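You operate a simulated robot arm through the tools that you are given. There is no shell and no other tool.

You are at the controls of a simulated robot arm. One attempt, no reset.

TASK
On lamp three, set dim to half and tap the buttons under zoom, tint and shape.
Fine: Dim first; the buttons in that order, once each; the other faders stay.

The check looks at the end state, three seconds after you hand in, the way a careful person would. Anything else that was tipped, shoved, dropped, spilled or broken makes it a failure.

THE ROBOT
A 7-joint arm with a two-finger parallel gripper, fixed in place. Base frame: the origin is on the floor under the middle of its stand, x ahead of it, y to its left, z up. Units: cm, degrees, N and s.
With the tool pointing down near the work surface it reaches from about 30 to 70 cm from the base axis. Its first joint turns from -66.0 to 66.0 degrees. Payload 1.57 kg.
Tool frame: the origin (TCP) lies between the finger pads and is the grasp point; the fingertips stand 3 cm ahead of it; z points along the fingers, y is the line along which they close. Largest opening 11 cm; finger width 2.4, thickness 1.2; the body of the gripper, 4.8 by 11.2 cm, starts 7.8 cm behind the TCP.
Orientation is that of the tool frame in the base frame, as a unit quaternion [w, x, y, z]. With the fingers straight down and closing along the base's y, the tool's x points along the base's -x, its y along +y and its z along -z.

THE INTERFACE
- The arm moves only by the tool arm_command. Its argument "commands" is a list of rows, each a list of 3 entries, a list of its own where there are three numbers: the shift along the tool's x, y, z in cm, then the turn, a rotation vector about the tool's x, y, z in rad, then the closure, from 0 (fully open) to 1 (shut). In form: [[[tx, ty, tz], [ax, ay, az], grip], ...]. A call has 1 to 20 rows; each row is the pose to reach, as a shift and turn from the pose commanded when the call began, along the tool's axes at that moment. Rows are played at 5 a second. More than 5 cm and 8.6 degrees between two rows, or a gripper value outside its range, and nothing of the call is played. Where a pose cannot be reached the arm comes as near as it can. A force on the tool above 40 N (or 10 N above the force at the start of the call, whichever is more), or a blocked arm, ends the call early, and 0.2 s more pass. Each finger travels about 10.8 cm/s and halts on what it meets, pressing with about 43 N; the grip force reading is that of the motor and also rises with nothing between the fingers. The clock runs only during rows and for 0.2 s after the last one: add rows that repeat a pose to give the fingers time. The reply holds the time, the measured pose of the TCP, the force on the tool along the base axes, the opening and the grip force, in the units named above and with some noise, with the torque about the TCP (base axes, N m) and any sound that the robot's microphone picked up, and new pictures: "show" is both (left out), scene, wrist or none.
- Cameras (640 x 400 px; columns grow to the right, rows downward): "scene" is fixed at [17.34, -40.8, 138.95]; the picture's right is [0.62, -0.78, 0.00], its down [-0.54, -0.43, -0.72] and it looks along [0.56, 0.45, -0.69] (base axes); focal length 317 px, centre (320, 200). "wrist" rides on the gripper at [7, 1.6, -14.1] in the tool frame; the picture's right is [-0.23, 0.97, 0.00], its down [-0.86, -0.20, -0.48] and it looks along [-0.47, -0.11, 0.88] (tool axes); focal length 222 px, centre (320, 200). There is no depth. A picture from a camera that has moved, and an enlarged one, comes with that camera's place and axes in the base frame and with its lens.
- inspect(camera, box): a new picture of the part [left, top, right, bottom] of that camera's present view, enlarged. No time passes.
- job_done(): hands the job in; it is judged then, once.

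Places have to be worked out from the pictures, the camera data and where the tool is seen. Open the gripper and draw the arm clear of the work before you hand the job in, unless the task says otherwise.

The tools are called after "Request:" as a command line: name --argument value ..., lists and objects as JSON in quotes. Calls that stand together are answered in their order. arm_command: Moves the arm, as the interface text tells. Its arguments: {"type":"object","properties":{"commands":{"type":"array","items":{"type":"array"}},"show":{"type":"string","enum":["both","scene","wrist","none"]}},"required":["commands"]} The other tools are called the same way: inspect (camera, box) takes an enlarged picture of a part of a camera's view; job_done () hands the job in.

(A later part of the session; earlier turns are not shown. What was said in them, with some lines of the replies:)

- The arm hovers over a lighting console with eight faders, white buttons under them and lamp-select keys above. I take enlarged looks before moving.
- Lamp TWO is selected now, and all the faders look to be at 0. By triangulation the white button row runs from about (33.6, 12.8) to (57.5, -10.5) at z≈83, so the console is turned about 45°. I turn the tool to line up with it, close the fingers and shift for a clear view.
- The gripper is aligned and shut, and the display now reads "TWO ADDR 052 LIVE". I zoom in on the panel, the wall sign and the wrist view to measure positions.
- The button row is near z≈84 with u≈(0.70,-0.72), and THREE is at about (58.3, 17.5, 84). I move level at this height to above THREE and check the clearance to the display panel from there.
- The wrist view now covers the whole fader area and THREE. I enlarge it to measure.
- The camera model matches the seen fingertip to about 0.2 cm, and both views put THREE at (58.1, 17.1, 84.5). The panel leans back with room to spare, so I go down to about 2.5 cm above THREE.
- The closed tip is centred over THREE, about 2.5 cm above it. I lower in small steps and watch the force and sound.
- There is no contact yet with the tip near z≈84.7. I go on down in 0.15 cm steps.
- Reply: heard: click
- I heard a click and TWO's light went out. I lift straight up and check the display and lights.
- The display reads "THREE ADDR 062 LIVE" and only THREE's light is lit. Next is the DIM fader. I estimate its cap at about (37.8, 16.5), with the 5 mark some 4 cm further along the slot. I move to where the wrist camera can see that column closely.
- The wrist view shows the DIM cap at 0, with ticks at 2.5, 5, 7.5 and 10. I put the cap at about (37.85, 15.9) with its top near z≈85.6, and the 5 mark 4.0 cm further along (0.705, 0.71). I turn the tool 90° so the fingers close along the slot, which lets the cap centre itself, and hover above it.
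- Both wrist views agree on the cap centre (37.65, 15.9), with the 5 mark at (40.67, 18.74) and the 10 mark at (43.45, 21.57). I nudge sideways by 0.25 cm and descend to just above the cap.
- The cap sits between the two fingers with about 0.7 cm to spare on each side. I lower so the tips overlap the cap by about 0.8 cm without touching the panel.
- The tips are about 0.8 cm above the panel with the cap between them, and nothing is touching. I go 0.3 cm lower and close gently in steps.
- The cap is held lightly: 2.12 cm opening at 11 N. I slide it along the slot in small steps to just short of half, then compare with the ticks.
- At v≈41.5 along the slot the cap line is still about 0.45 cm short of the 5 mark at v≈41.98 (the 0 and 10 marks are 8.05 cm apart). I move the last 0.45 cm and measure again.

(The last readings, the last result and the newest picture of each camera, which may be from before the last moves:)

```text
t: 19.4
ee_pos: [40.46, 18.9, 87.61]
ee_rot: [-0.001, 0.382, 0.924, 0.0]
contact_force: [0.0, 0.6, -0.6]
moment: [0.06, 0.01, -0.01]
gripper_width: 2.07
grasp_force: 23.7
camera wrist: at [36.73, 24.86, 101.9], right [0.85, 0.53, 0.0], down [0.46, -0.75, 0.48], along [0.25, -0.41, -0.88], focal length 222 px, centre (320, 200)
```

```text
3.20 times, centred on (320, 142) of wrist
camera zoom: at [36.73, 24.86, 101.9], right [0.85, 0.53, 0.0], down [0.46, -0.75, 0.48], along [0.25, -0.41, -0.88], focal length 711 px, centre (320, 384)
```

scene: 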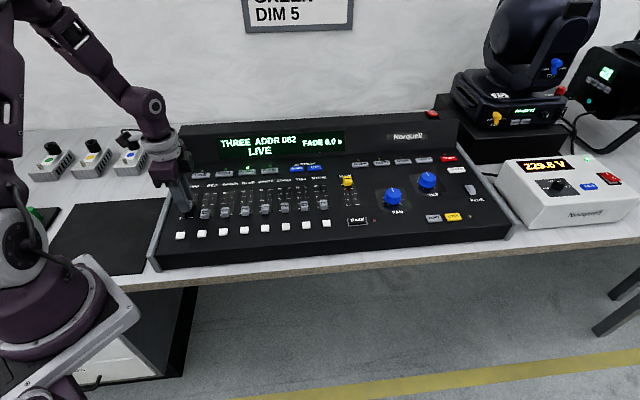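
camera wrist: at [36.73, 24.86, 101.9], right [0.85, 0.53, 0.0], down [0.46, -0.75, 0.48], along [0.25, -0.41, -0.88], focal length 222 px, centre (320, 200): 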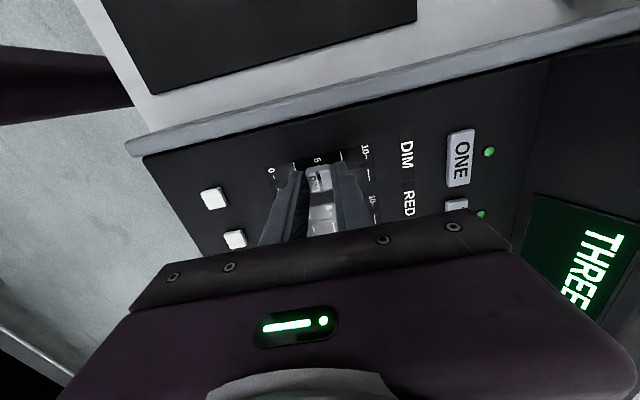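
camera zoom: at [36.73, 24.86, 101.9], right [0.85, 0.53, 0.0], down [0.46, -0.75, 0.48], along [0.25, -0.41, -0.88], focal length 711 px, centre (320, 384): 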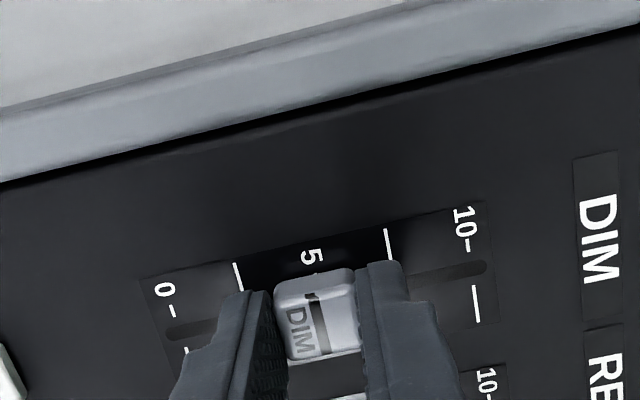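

TCP and marks now agree: the cap is at v≈41.9–42.0 and the midpoint of 0 and 10 is at v≈42.0. I open a little, lift clear and check the fader from a free view.

Request:
arm_command --commands '[[[0, 0, 0], [0, 0, 0], 0.75], [[0, 0, 0], [0, 0, 0], 0.68], [[0, 0, 0], [0, 0, 0], 0.66], [[0, 0, -1], [0, 0, 0], 0.66], [[0, 0, -3], [0, 0, 0], 0.66], [[0, 0, -6], [0, 0, 0], 0.66], [[0, 0, -9.5], [0, 0, 0], 0.66], [[0, 0, -9.5], [0, 0, 0], 0.66]]' --show "both"

Request:
inspect --camera "wrist" --box '[220, 80, 420, 205]'

Request:
inspect --camera "scene" --box '[170, 170, 250, 245]'

```text
t: 21.2
ee_pos: [40.35, 18.87, 97.1]
ee_rot: [0.0, 0.383, 0.924, 0.0]
contact_force: [-0.4, 0.0, 0.4]
moment: [-0.03, 0.0, 0.0]
gripper_width: 3.76
grasp_force: 0.0
camera wrist: at [36.74, 24.91, 111.34], right [0.85, 0.53, 0.0], down [0.46, -0.75, 0.48], along [0.25, -0.41, -0.88], focal length 222 px, centre (320, 200)
```

scene: 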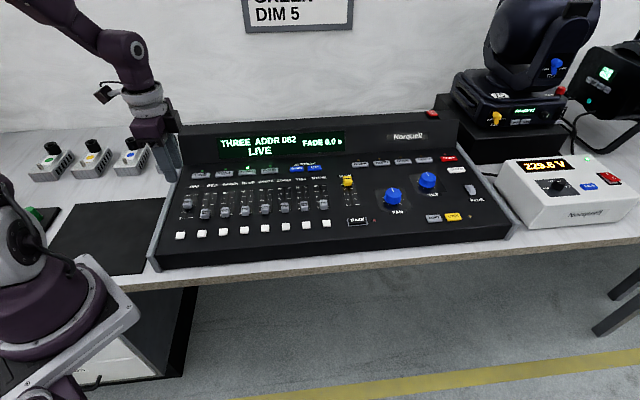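
wrist: 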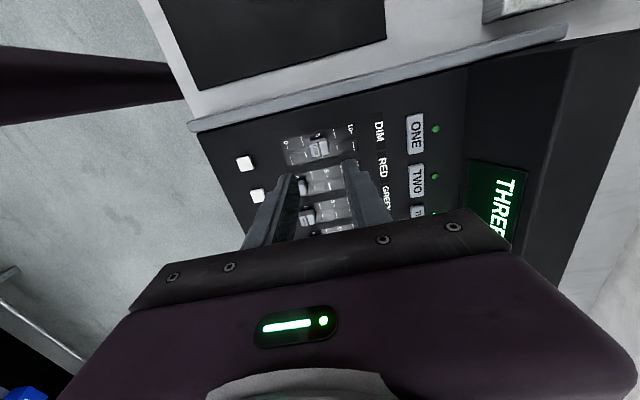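

```text
3.20 times, centred on (320, 142) of wrist
camera zoom: at [36.74, 24.91, 111.34], right [0.85, 0.53, 0.0], down [0.46, -0.75, 0.48], along [0.25, -0.41, -0.88], focal length 711 px, centre (320, 384)
```

zoom: 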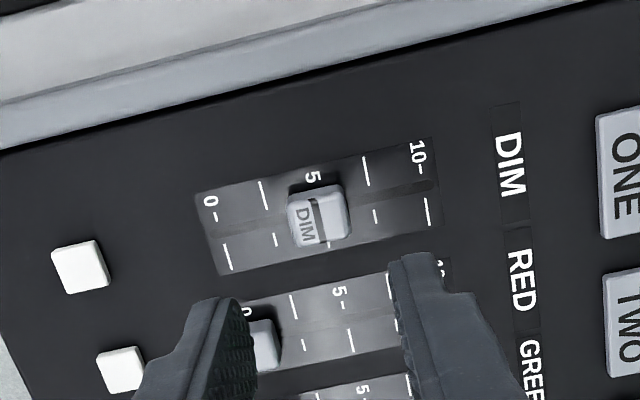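

```text
5.33 times, centred on (210, 208) of scene
camera zoom: at [17.34, -40.8, 138.95], right [0.62, -0.78, 0.0], down [-0.54, -0.43, -0.72], along [0.56, 0.45, -0.69], focal length 1690 px, centre (907, 160)
```

zoom: 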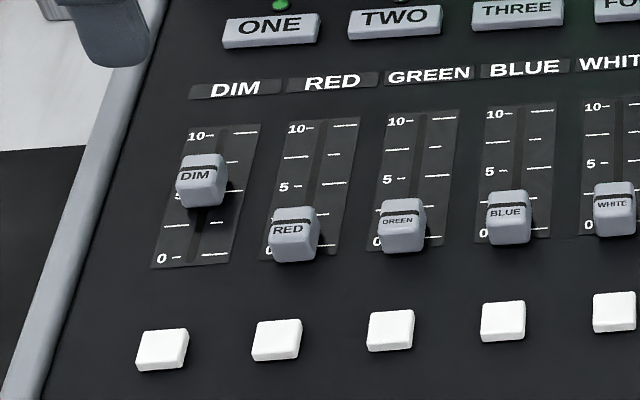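

The cap sits near 5 with the fingers clear. I zoom in tighter to measure the exact value.

Request:
inspect --camera "wrist" --box '[275, 115, 365, 171]'

Request:
inspect --camera "scene" --box '[180, 190, 212, 225]'

```text
7.11 times, centred on (320, 143) of wrist
camera zoom: at [36.74, 24.91, 111.34], right [0.85, 0.53, 0.0], down [0.46, -0.75, 0.48], along [0.25, -0.41, -0.88], focal length 1580 px, centre (320, 605)
```

zoom: 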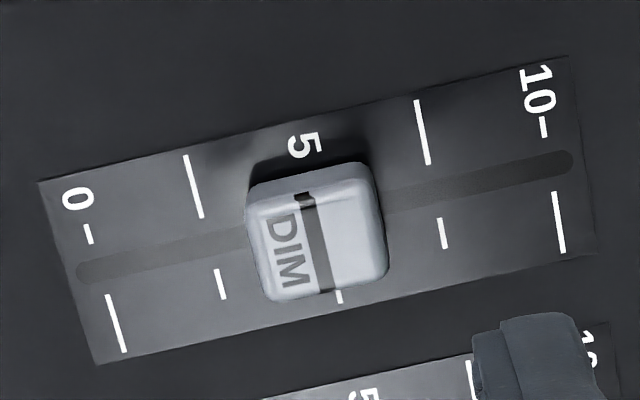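

```text
11.43 times, centred on (196, 208) of scene
camera zoom: at [17.34, -40.8, 138.95], right [0.62, -0.78, 0.0], down [-0.54, -0.43, -0.72], along [0.56, 0.45, -0.69], focal length 3621 px, centre (1737, 114)
```

zoom: 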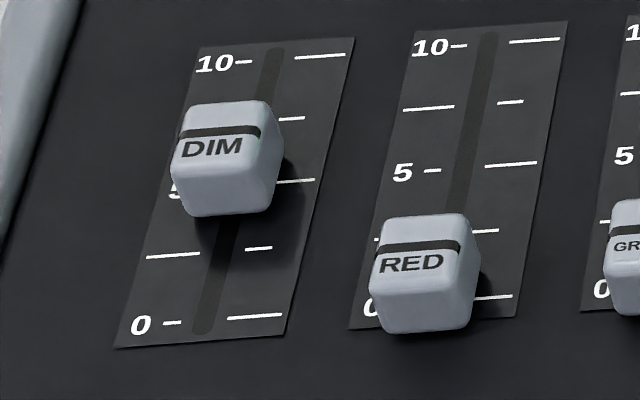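

Relative to its start the cap has moved 3.97 cm of the 8.03 cm scale, about 0.495, and the scene view also puts it at 5. DIM is set. Next is the ZOOM button, estimated at (50.4, -4.7), with TINT at (53.85, -8.1) and SHAPE at (57.2, -11.5). I close the fingers and travel above it.

Request:
arm_command --commands '[[[-4, -1.6, 0], [0, 0, 0], 0.8], [[-8, -3.2, 0], [0, 0, 0], 1], [[-12, -4.8, 0], [0, 0, 0], 1], [[-16, -6.4, 0], [0, 0, 0], 1], [[-20, -8, 0], [0, 0, 0], 1], [[-23.82, -9.57, 0], [0, 0, 0], 1], [[-23.82, -9.57, 0], [0, 0, 0], 1]]' --show "both"

Request:
inspect --camera "wrist" --box '[220, 80, 420, 205]'

Request:
inspect --camera "scene" --box '[150, 120, 350, 260]'

```text
t: 22.8
ee_pos: [50.43, -4.98, 96.82]
ee_rot: [0.0, 0.382, 0.924, 0.0]
contact_force: [-0.7, 0.9, -0.3]
moment: [0.03, 0.01, 0.03]
gripper_width: 0.0
grasp_force: 21.1
camera wrist: at [46.6, 0.95, 111.06], right [0.85, 0.53, 0.0], down [0.46, -0.75, 0.48], along [0.25, -0.41, -0.88], focal length 222 px, centre (320, 200)
```

scene: 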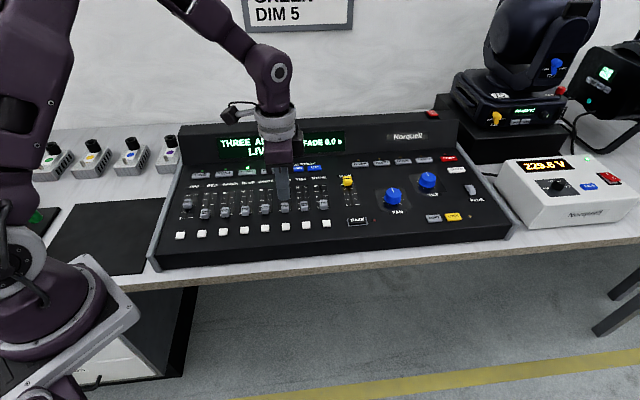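
wrist: 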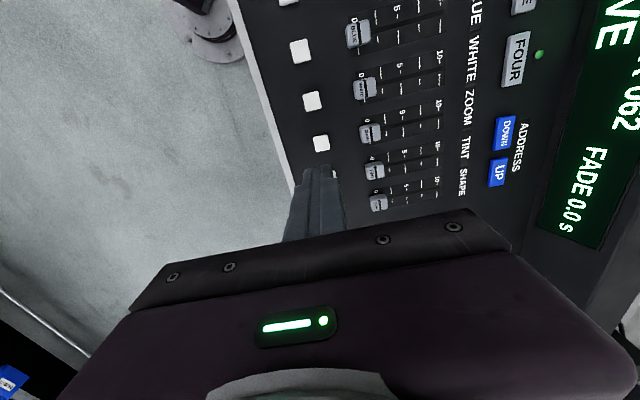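

```text
3.20 times, centred on (320, 142) of wrist
camera zoom: at [46.6, 0.95, 111.06], right [0.85, 0.53, 0.0], down [0.46, -0.75, 0.48], along [0.25, -0.41, -0.88], focal length 711 px, centre (320, 384)
```

zoom: 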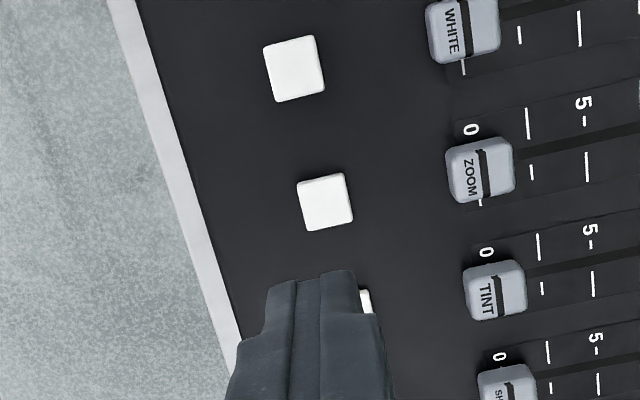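

```text
2.86 times, centred on (250, 190) of scene
camera zoom: at [17.34, -40.8, 138.95], right [0.62, -0.78, 0.0], down [-0.54, -0.43, -0.72], along [0.56, 0.45, -0.69], focal length 905 px, centre (520, 229)
```

zoom: 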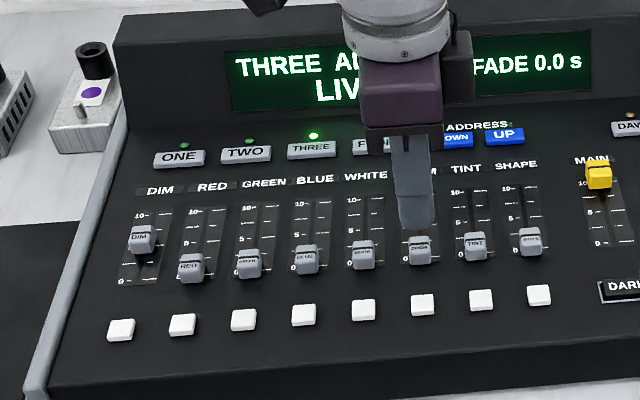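

The ZOOM button lines up with the ZOOM cap, and I measure it at (50.4, -4.8, 84). I centre on it and descend to about 1.5–2 cm above.

Request:
arm_command --commands '[[[0.2, 0.1, 3], [0, 0, 0], 1], [[0.2, 0.1, 6], [0, 0, 0], 1], [[0.2, 0.1, 7.8], [0, 0, 0], 1], [[0.2, 0.1, 7.8], [0, 0, 0], 1]]' --show "both"

Request:
inspect --camera "wrist" --box '[220, 80, 420, 205]'

Request:
inspect --camera "scene" --box '[240, 160, 350, 250]'

```text
t: 23.8
ee_pos: [50.57, -4.71, 89.18]
ee_rot: [0.0, 0.383, 0.924, 0.0]
contact_force: [-0.3, -0.9, -0.4]
moment: [-0.02, 0.0, 0.01]
gripper_width: 0.01
grasp_force: 21.6
camera wrist: at [46.71, 1.26, 103.43], right [0.85, 0.53, 0.0], down [0.46, -0.75, 0.48], along [0.25, -0.41, -0.88], focal length 222 px, centre (320, 200)
```

scene: 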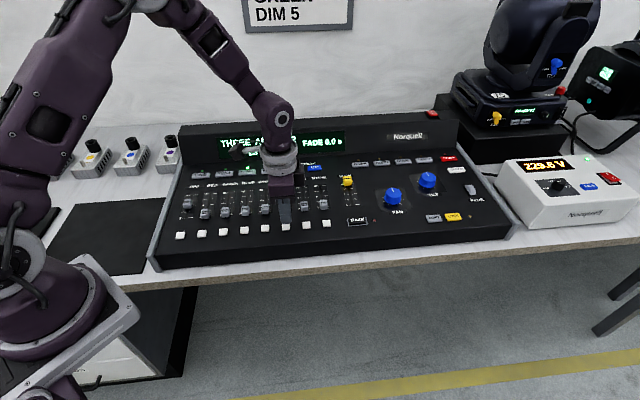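
wrist: 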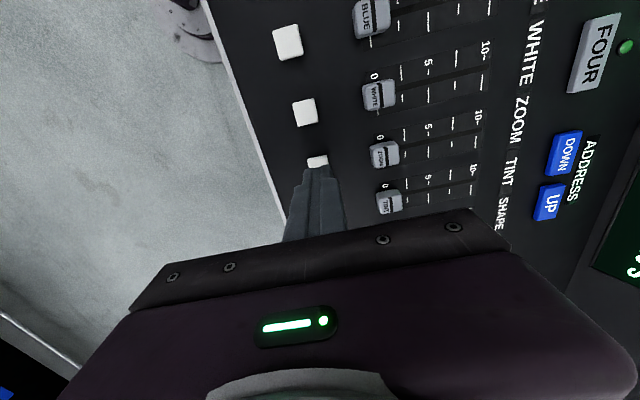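

```text
3.20 times, centred on (320, 142) of wrist
camera zoom: at [46.71, 1.26, 103.43], right [0.85, 0.53, 0.0], down [0.46, -0.75, 0.48], along [0.25, -0.41, -0.88], focal length 711 px, centre (320, 384)
```

zoom: 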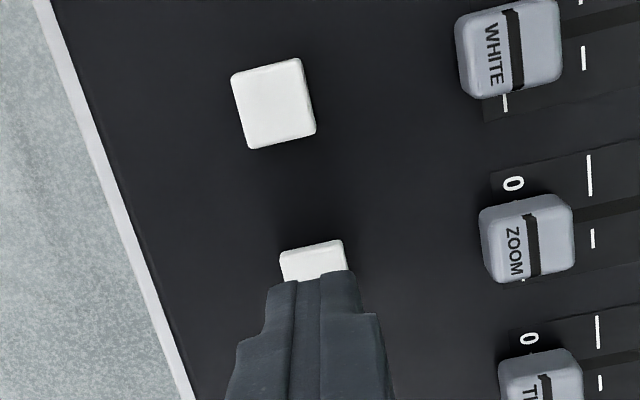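

```text
4.44 times, centred on (295, 205) of scene
camera zoom: at [17.34, -40.8, 138.95], right [0.62, -0.78, 0.0], down [-0.54, -0.43, -0.72], along [0.56, 0.45, -0.69], focal length 1408 px, centre (431, 178)
```

zoom: 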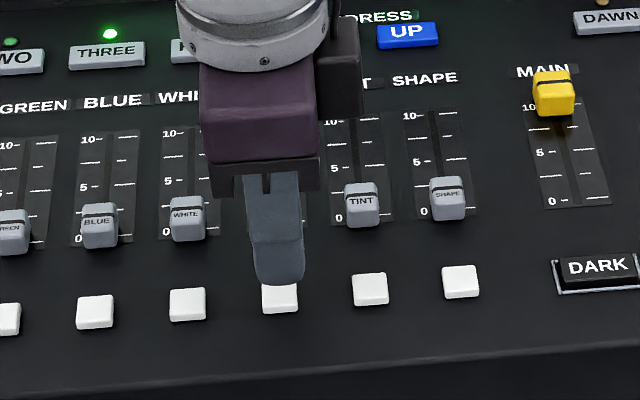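

The tip is over the ZOOM button to within about 0.2 cm, at a tip height of z≈86.2. I lower slowly towards contact.

Request:
arm_command --commands '[[[0, 0, 0.7], [0, 0, 0], 1], [[0, 0, 1.2], [0, 0, 0], 1], [[0, 0, 1.5], [0, 0, 0], 1], [[0, 0, 1.65], [0, 0, 0], 1], [[0, 0, 1.8], [0, 0, 0], 1]]' --show "none"

```text
t: 25.0
ee_pos: [50.42, -4.53, 87.54]
ee_rot: [0.0, 0.382, 0.924, 0.0]
contact_force: [-0.8, 0.0, 1.3]
moment: [0.0, 0.02, 0.0]
gripper_width: 0.0
grasp_force: 20.8
```

The tip is near z≈84.5 with no clear contact yet. I continue 0.3 cm in small steps.

Request:
arm_command --commands '[[[0, 0, 0.15], [0, 0, 0], 1], [[0, 0, 0.3], [0, 0, 0], 1]]' --show "none"

```text
t: 25.6
ee_pos: [50.41, -4.55, 87.31]
ee_rot: [0.0, 0.383, 0.924, 0.001]
contact_force: [-1.9, 2.5, 4.4]
moment: [0.11, 0.03, 0.01]
gripper_width: 0.01
grasp_force: 21.3
heard: click
```

I heard one click, so ZOOM's button is pressed once. I lift straight off and check.

Request:
arm_command --commands '[[[0, 0, -0.5], [0, 0, 0], 1], [[0, 0, -2.5], [0, 0, 0], 1], [[0, 0, -5.5], [0, 0, 0], 1], [[0, 0, -9.5], [0, 0, 0], 1], [[0, 0, -9.5], [0, 0, 0], 1]]' --show "both"

Request:
inspect --camera "scene" --box '[150, 120, 350, 260]'

Request:
inspect --camera "wrist" --box '[220, 80, 420, 205]'

```text
t: 26.8
ee_pos: [50.33, -4.67, 96.69]
ee_rot: [0.0, 0.382, 0.924, 0.001]
contact_force: [0.8, 0.7, 0.2]
moment: [0.01, -0.02, 0.01]
gripper_width: 0.01
grasp_force: 21.8
camera wrist: at [46.57, 1.36, 110.79], right [0.85, 0.53, 0.0], down [0.46, -0.75, 0.48], along [0.25, -0.41, -0.88], focal length 222 px, centre (320, 200)
```

scene: 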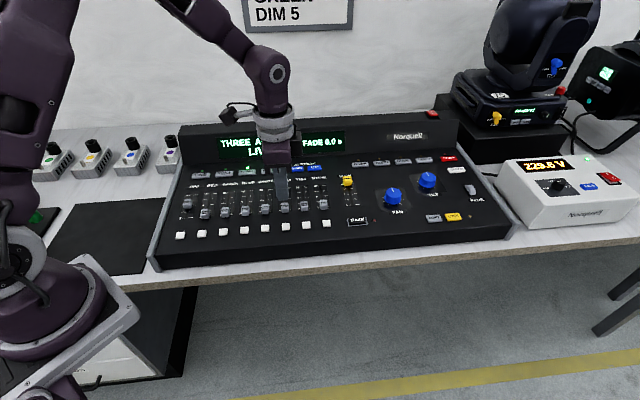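
wrist: 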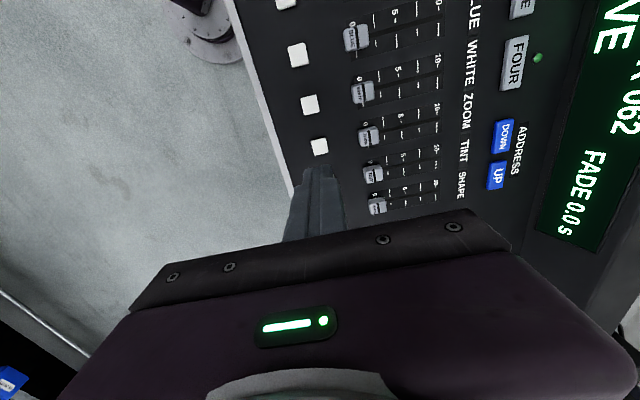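

```text
2.86 times, centred on (250, 190) of scene
camera zoom: at [17.34, -40.8, 138.95], right [0.62, -0.78, 0.0], down [-0.54, -0.43, -0.72], along [0.56, 0.45, -0.69], focal length 905 px, centre (520, 229)
```

zoom: 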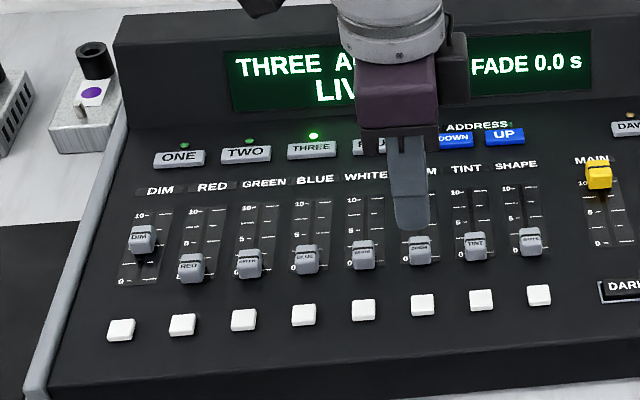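

```text
3.20 times, centred on (320, 142) of wrist
camera zoom: at [46.57, 1.36, 110.79], right [0.85, 0.53, 0.0], down [0.46, -0.75, 0.48], along [0.25, -0.41, -0.88], focal length 711 px, centre (320, 384)
```

zoom: 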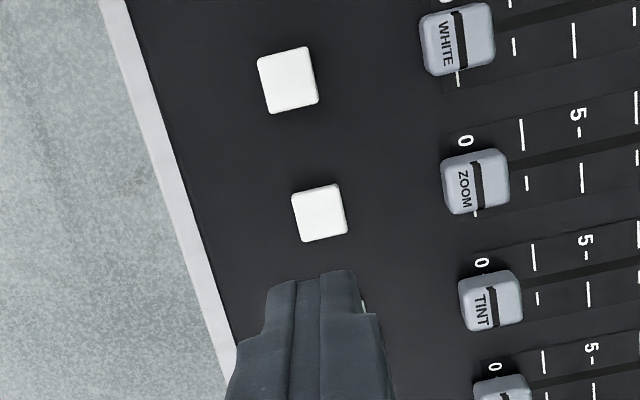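

The display is unchanged, the faders have not moved, and the tip sits right over the ZOOM button. TINT's button is one pitch (4.77 cm) along the row, so I shift there and verify.

Request:
arm_command --commands '[[[-2.4, 0, 0], [0, 0, 0], 1], [[-4.77, 0, 0], [0, 0, 0], 1], [[-4.77, 0, 0], [0, 0, 0], 1]]' --show "wrist"

Request:
inspect --camera "wrist" --box '[220, 80, 420, 205]'

```text
t: 27.6
ee_pos: [53.62, -7.82, 96.65]
ee_rot: [0.0, 0.383, 0.924, 0.001]
contact_force: [0.2, 0.1, 0.2]
moment: [0.0, -0.02, -0.01]
gripper_width: 0.0
grasp_force: 21.1
camera wrist: at [49.91, -1.87, 110.91], right [0.85, 0.53, 0.0], down [0.46, -0.75, 0.48], along [0.25, -0.41, -0.88], focal length 222 px, centre (320, 200)
```

wrist: 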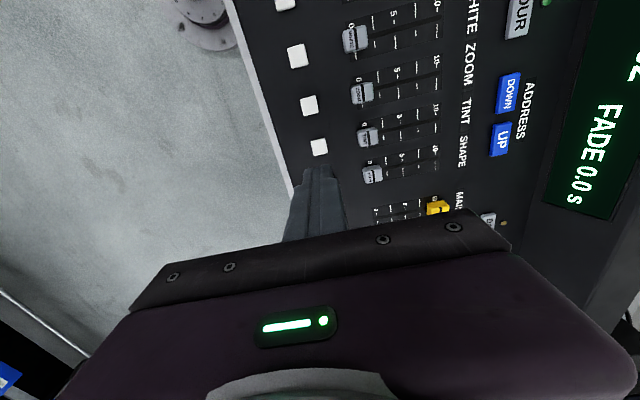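

```text
3.20 times, centred on (320, 142) of wrist
camera zoom: at [49.91, -1.87, 110.91], right [0.85, 0.53, 0.0], down [0.46, -0.75, 0.48], along [0.25, -0.41, -0.88], focal length 711 px, centre (320, 384)
```

zoom: 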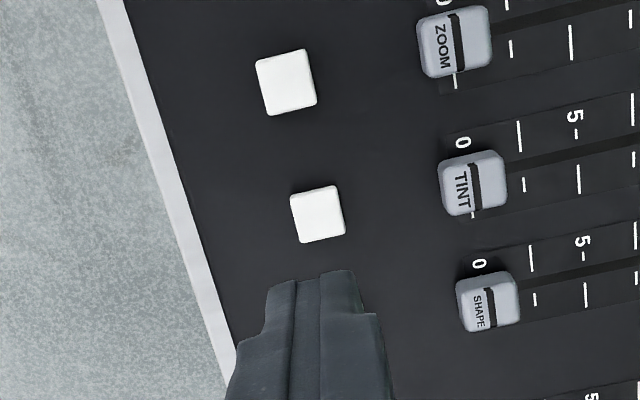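

TINT's button has the same position relative to the tip as ZOOM's had. I lower to the same depth, slowing near contact.

Request:
arm_command --commands '[[[0, 0, 4], [0, 0, 0], 1], [[0, 0, 7], [0, 0, 0], 1], [[0, 0, 8.5], [0, 0, 0], 1], [[0, 0, 8.9], [0, 0, 0], 1], [[0, 0, 9.1], [0, 0, 0], 1], [[0, 0, 9.25], [0, 0, 0], 1], [[0, 0, 9.4], [0, 0, 0], 1], [[0, 0, 9.5], [0, 0, 0], 1]]' --show "none"

```text
t: 29.4
ee_pos: [53.88, -7.79, 87.32]
ee_rot: [0.0, 0.383, 0.924, -0.001]
contact_force: [0.3, -0.5, 3.9]
moment: [0.0, -0.03, 0.01]
gripper_width: 0.01
grasp_force: 20.9
heard: click
```

I heard one click for TINT at the same depth. I lift off and shift one pitch to SHAPE.

Request:
arm_command --commands '[[[0, 0, -0.5], [0, 0, 0], 1], [[0, 0, -2.5], [0, 0, 0], 1], [[0, 0, -6], [0, 0, 0], 1], [[0, 0, -9.5], [0, 0, 0], 1], [[-2.4, 0, -9.5], [0, 0, 0], 1], [[-4.77, 0, -9.5], [0, 0, 0], 1], [[-4.77, 0, -9.5], [0, 0, 0], 1]]' --show "both"

Request:
inspect --camera "wrist" --box '[220, 80, 420, 205]'

Request:
inspect --camera "scene" --box '[150, 120, 350, 260]'

```text
t: 31.0
ee_pos: [57.05, -11.21, 96.8]
ee_rot: [0.0, 0.383, 0.924, -0.001]
contact_force: [-0.2, 0.3, 0.1]
moment: [0.04, 0.01, 0.0]
gripper_width: 0.02
grasp_force: 21.1
camera wrist: at [53.3, -5.28, 111.07], right [0.85, 0.53, 0.0], down [0.46, -0.75, 0.48], along [0.25, -0.41, -0.88], focal length 222 px, centre (320, 200)
```

scene: 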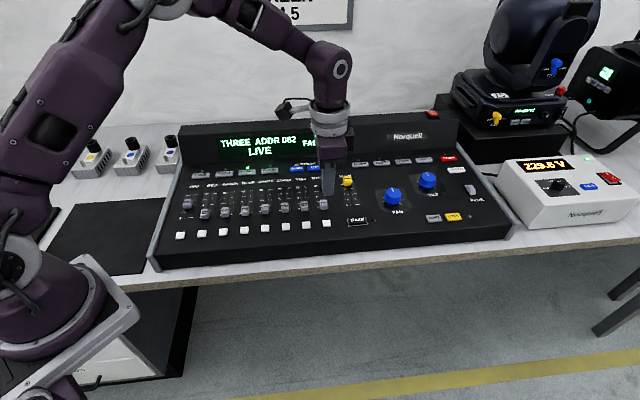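
wrist: 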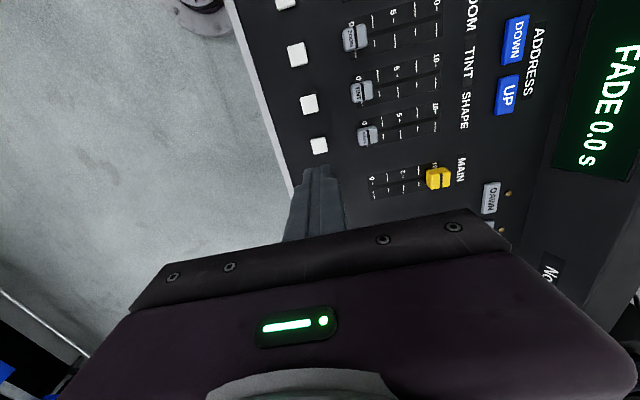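

```text
3.20 times, centred on (320, 142) of wrist
camera zoom: at [53.3, -5.28, 111.07], right [0.85, 0.53, 0.0], down [0.46, -0.75, 0.48], along [0.25, -0.41, -0.88], focal length 711 px, centre (320, 384)
```

zoom: 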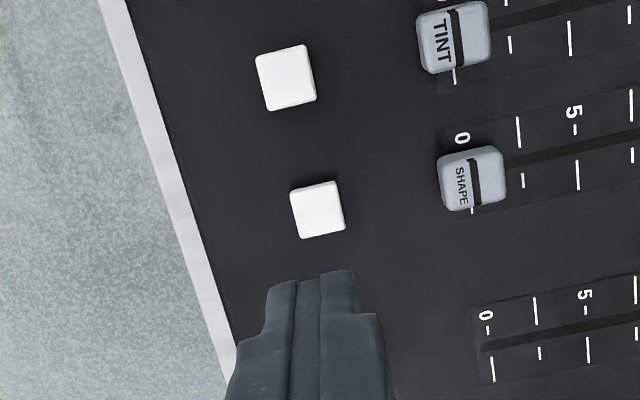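

```text
2.86 times, centred on (250, 190) of scene
camera zoom: at [17.34, -40.8, 138.95], right [0.62, -0.78, 0.0], down [-0.54, -0.43, -0.72], along [0.56, 0.45, -0.69], focal length 905 px, centre (520, 229)
```

zoom: 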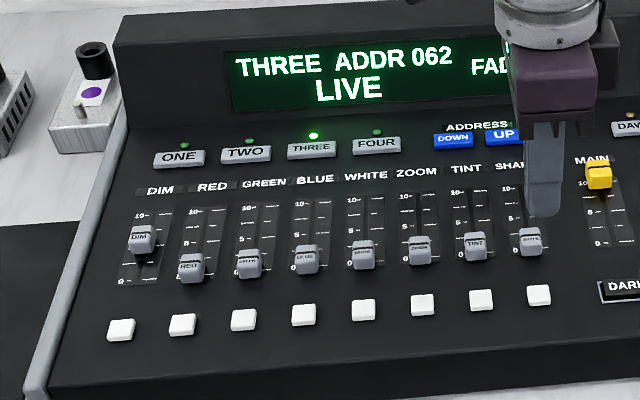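

The tip is above SHAPE's button in the same relation as before, and the display and faders are unchanged. I lower to the same depth.

Request:
arm_command --commands '[[[0, 0, 4], [0, 0, 0], 1], [[0, 0, 7], [0, 0, 0], 1], [[0, 0, 8.5], [0, 0, 0], 1], [[0, 0, 8.9], [0, 0, 0], 1], [[0, 0, 9.1], [0, 0, 0], 1], [[0, 0, 9.25], [0, 0, 0], 1], [[0, 0, 9.4], [0, 0, 0], 1], [[0, 0, 9.5], [0, 0, 0], 1]]' --show "none"

```text
t: 32.8
ee_pos: [57.09, -11.2, 87.32]
ee_rot: [0.0, 0.383, 0.924, 0.0]
contact_force: [-0.2, -2.2, 8.1]
moment: [-0.05, 0.02, 0.03]
gripper_width: 0.01
grasp_force: 21.5
heard: click
```

I heard one click for SHAPE. I lift straight up, then open the gripper and draw back above and away from the console.

Request:
arm_command --commands '[[[0, 0, -0.5], [0, 0, 0], 1], [[0, 0, -2.5], [0, 0, 0], 1], [[0, 0, -6.5], [0, 0, 0], 1], [[0, 0, -11], [0, 0, 0], 1], [[0, 0, -15.5], [0, 0, 0], 1], [[0, 0, -19], [0, 0, 0], 1], [[0, -4, -20], [0, 0, 0], 0.8], [[0, -8, -20], [0, 0, 0], 0.5], [[0, -12, -20], [0, 0, 0], 0.2], [[0, -14, -20], [0, 0, 0], 0], [[0, -14, -20], [0, 0, 0], 0], [[0, -14, -20], [0, 0, 0], 0]]' --show "both"

Request:
inspect --camera "scene" --box '[150, 120, 350, 260]'

Request:
inspect --camera "scene" --box '[320, 120, 520, 260]'

Request:
inspect --camera "scene" --box '[180, 190, 212, 225]'

```text
t: 35.4
ee_pos: [47.11, -21.23, 107.2]
ee_rot: [0.0, 0.383, 0.924, 0.0]
contact_force: [-0.2, -0.1, 0.1]
moment: [-0.01, -0.01, -0.04]
gripper_width: 10.99
grasp_force: 0.1
camera wrist: at [43.42, -15.22, 121.33], right [0.85, 0.53, 0.0], down [0.46, -0.75, 0.48], along [0.25, -0.41, -0.88], focal length 222 px, centre (320, 200)
```

scene: 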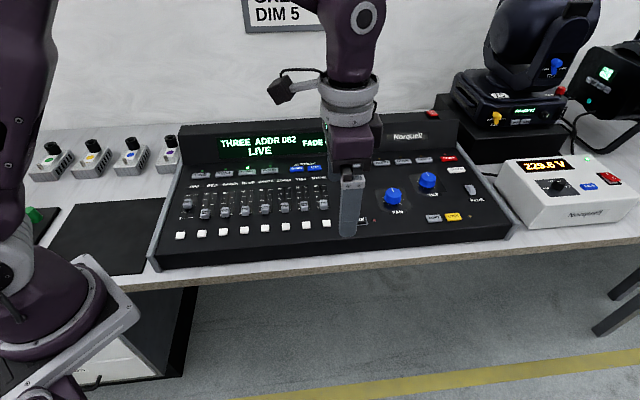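
wrist: 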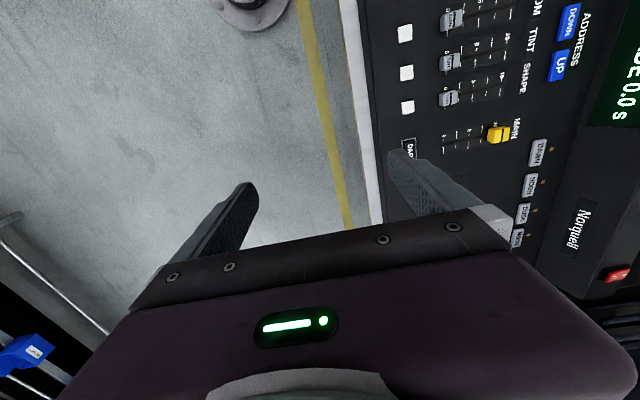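

```text
2.86 times, centred on (250, 190) of scene
camera zoom: at [17.34, -40.8, 138.95], right [0.62, -0.78, 0.0], down [-0.54, -0.43, -0.72], along [0.56, 0.45, -0.69], focal length 905 px, centre (520, 229)
```

zoom: 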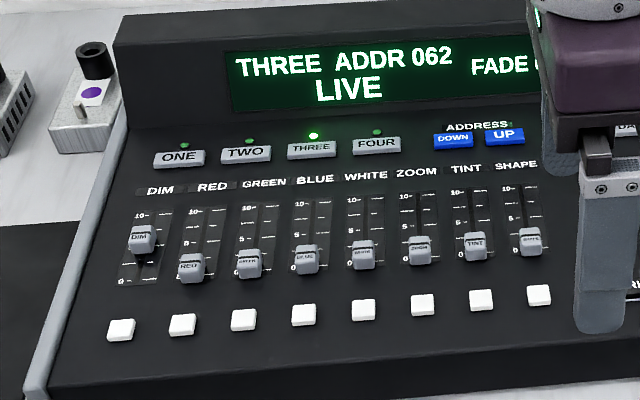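

```text
2.86 times, centred on (420, 190) of scene
camera zoom: at [17.34, -40.8, 138.95], right [0.62, -0.78, 0.0], down [-0.54, -0.43, -0.72], along [0.56, 0.45, -0.69], focal length 905 px, centre (34, 229)
```

zoom: 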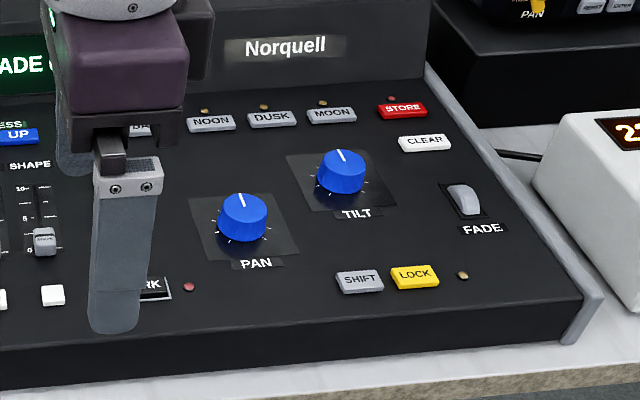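

```text
11.43 times, centred on (196, 208) of scene
camera zoom: at [17.34, -40.8, 138.95], right [0.62, -0.78, 0.0], down [-0.54, -0.43, -0.72], along [0.56, 0.45, -0.69], focal length 3621 px, centre (1737, 114)
```

zoom: 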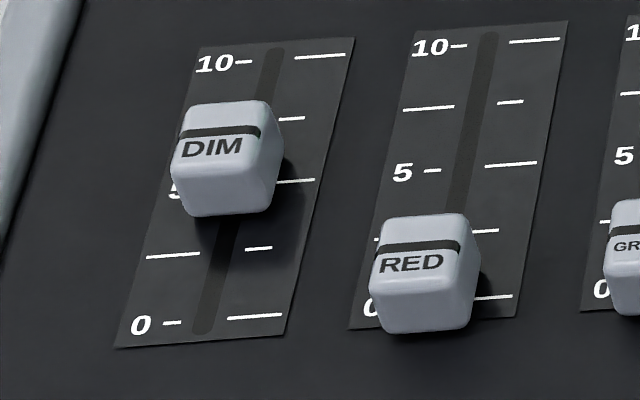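

THREE is still selected, DIM stands at 5, the other faders are at 0 and MAIN and everything else are unchanged. Each of the three buttons clicked once, in order, and the gripper is open about 20 cm above the console. I hand the job in.

Request:
job_done

```text
The job is handed in.
```

On lamp three, I set dim to half, then tapped the buttons under zoom, tint and shape, in that order. Each button gave one click.

- **Lamp:** lamp two was selected at the start, so I pressed THREE first. The display then read "THREE ADDR 062 LIVE" and stayed that way to the end.
- **Dim:** the fader sits at 5. I measured it at about 49.5% of the scale, and a last close look after the taps showed it in the same place.
- **Other controls:** the other faders stayed where they were, and I saw nothing else moved or knocked.

I lifted the arm clear of the console with the gripper open before handing in.
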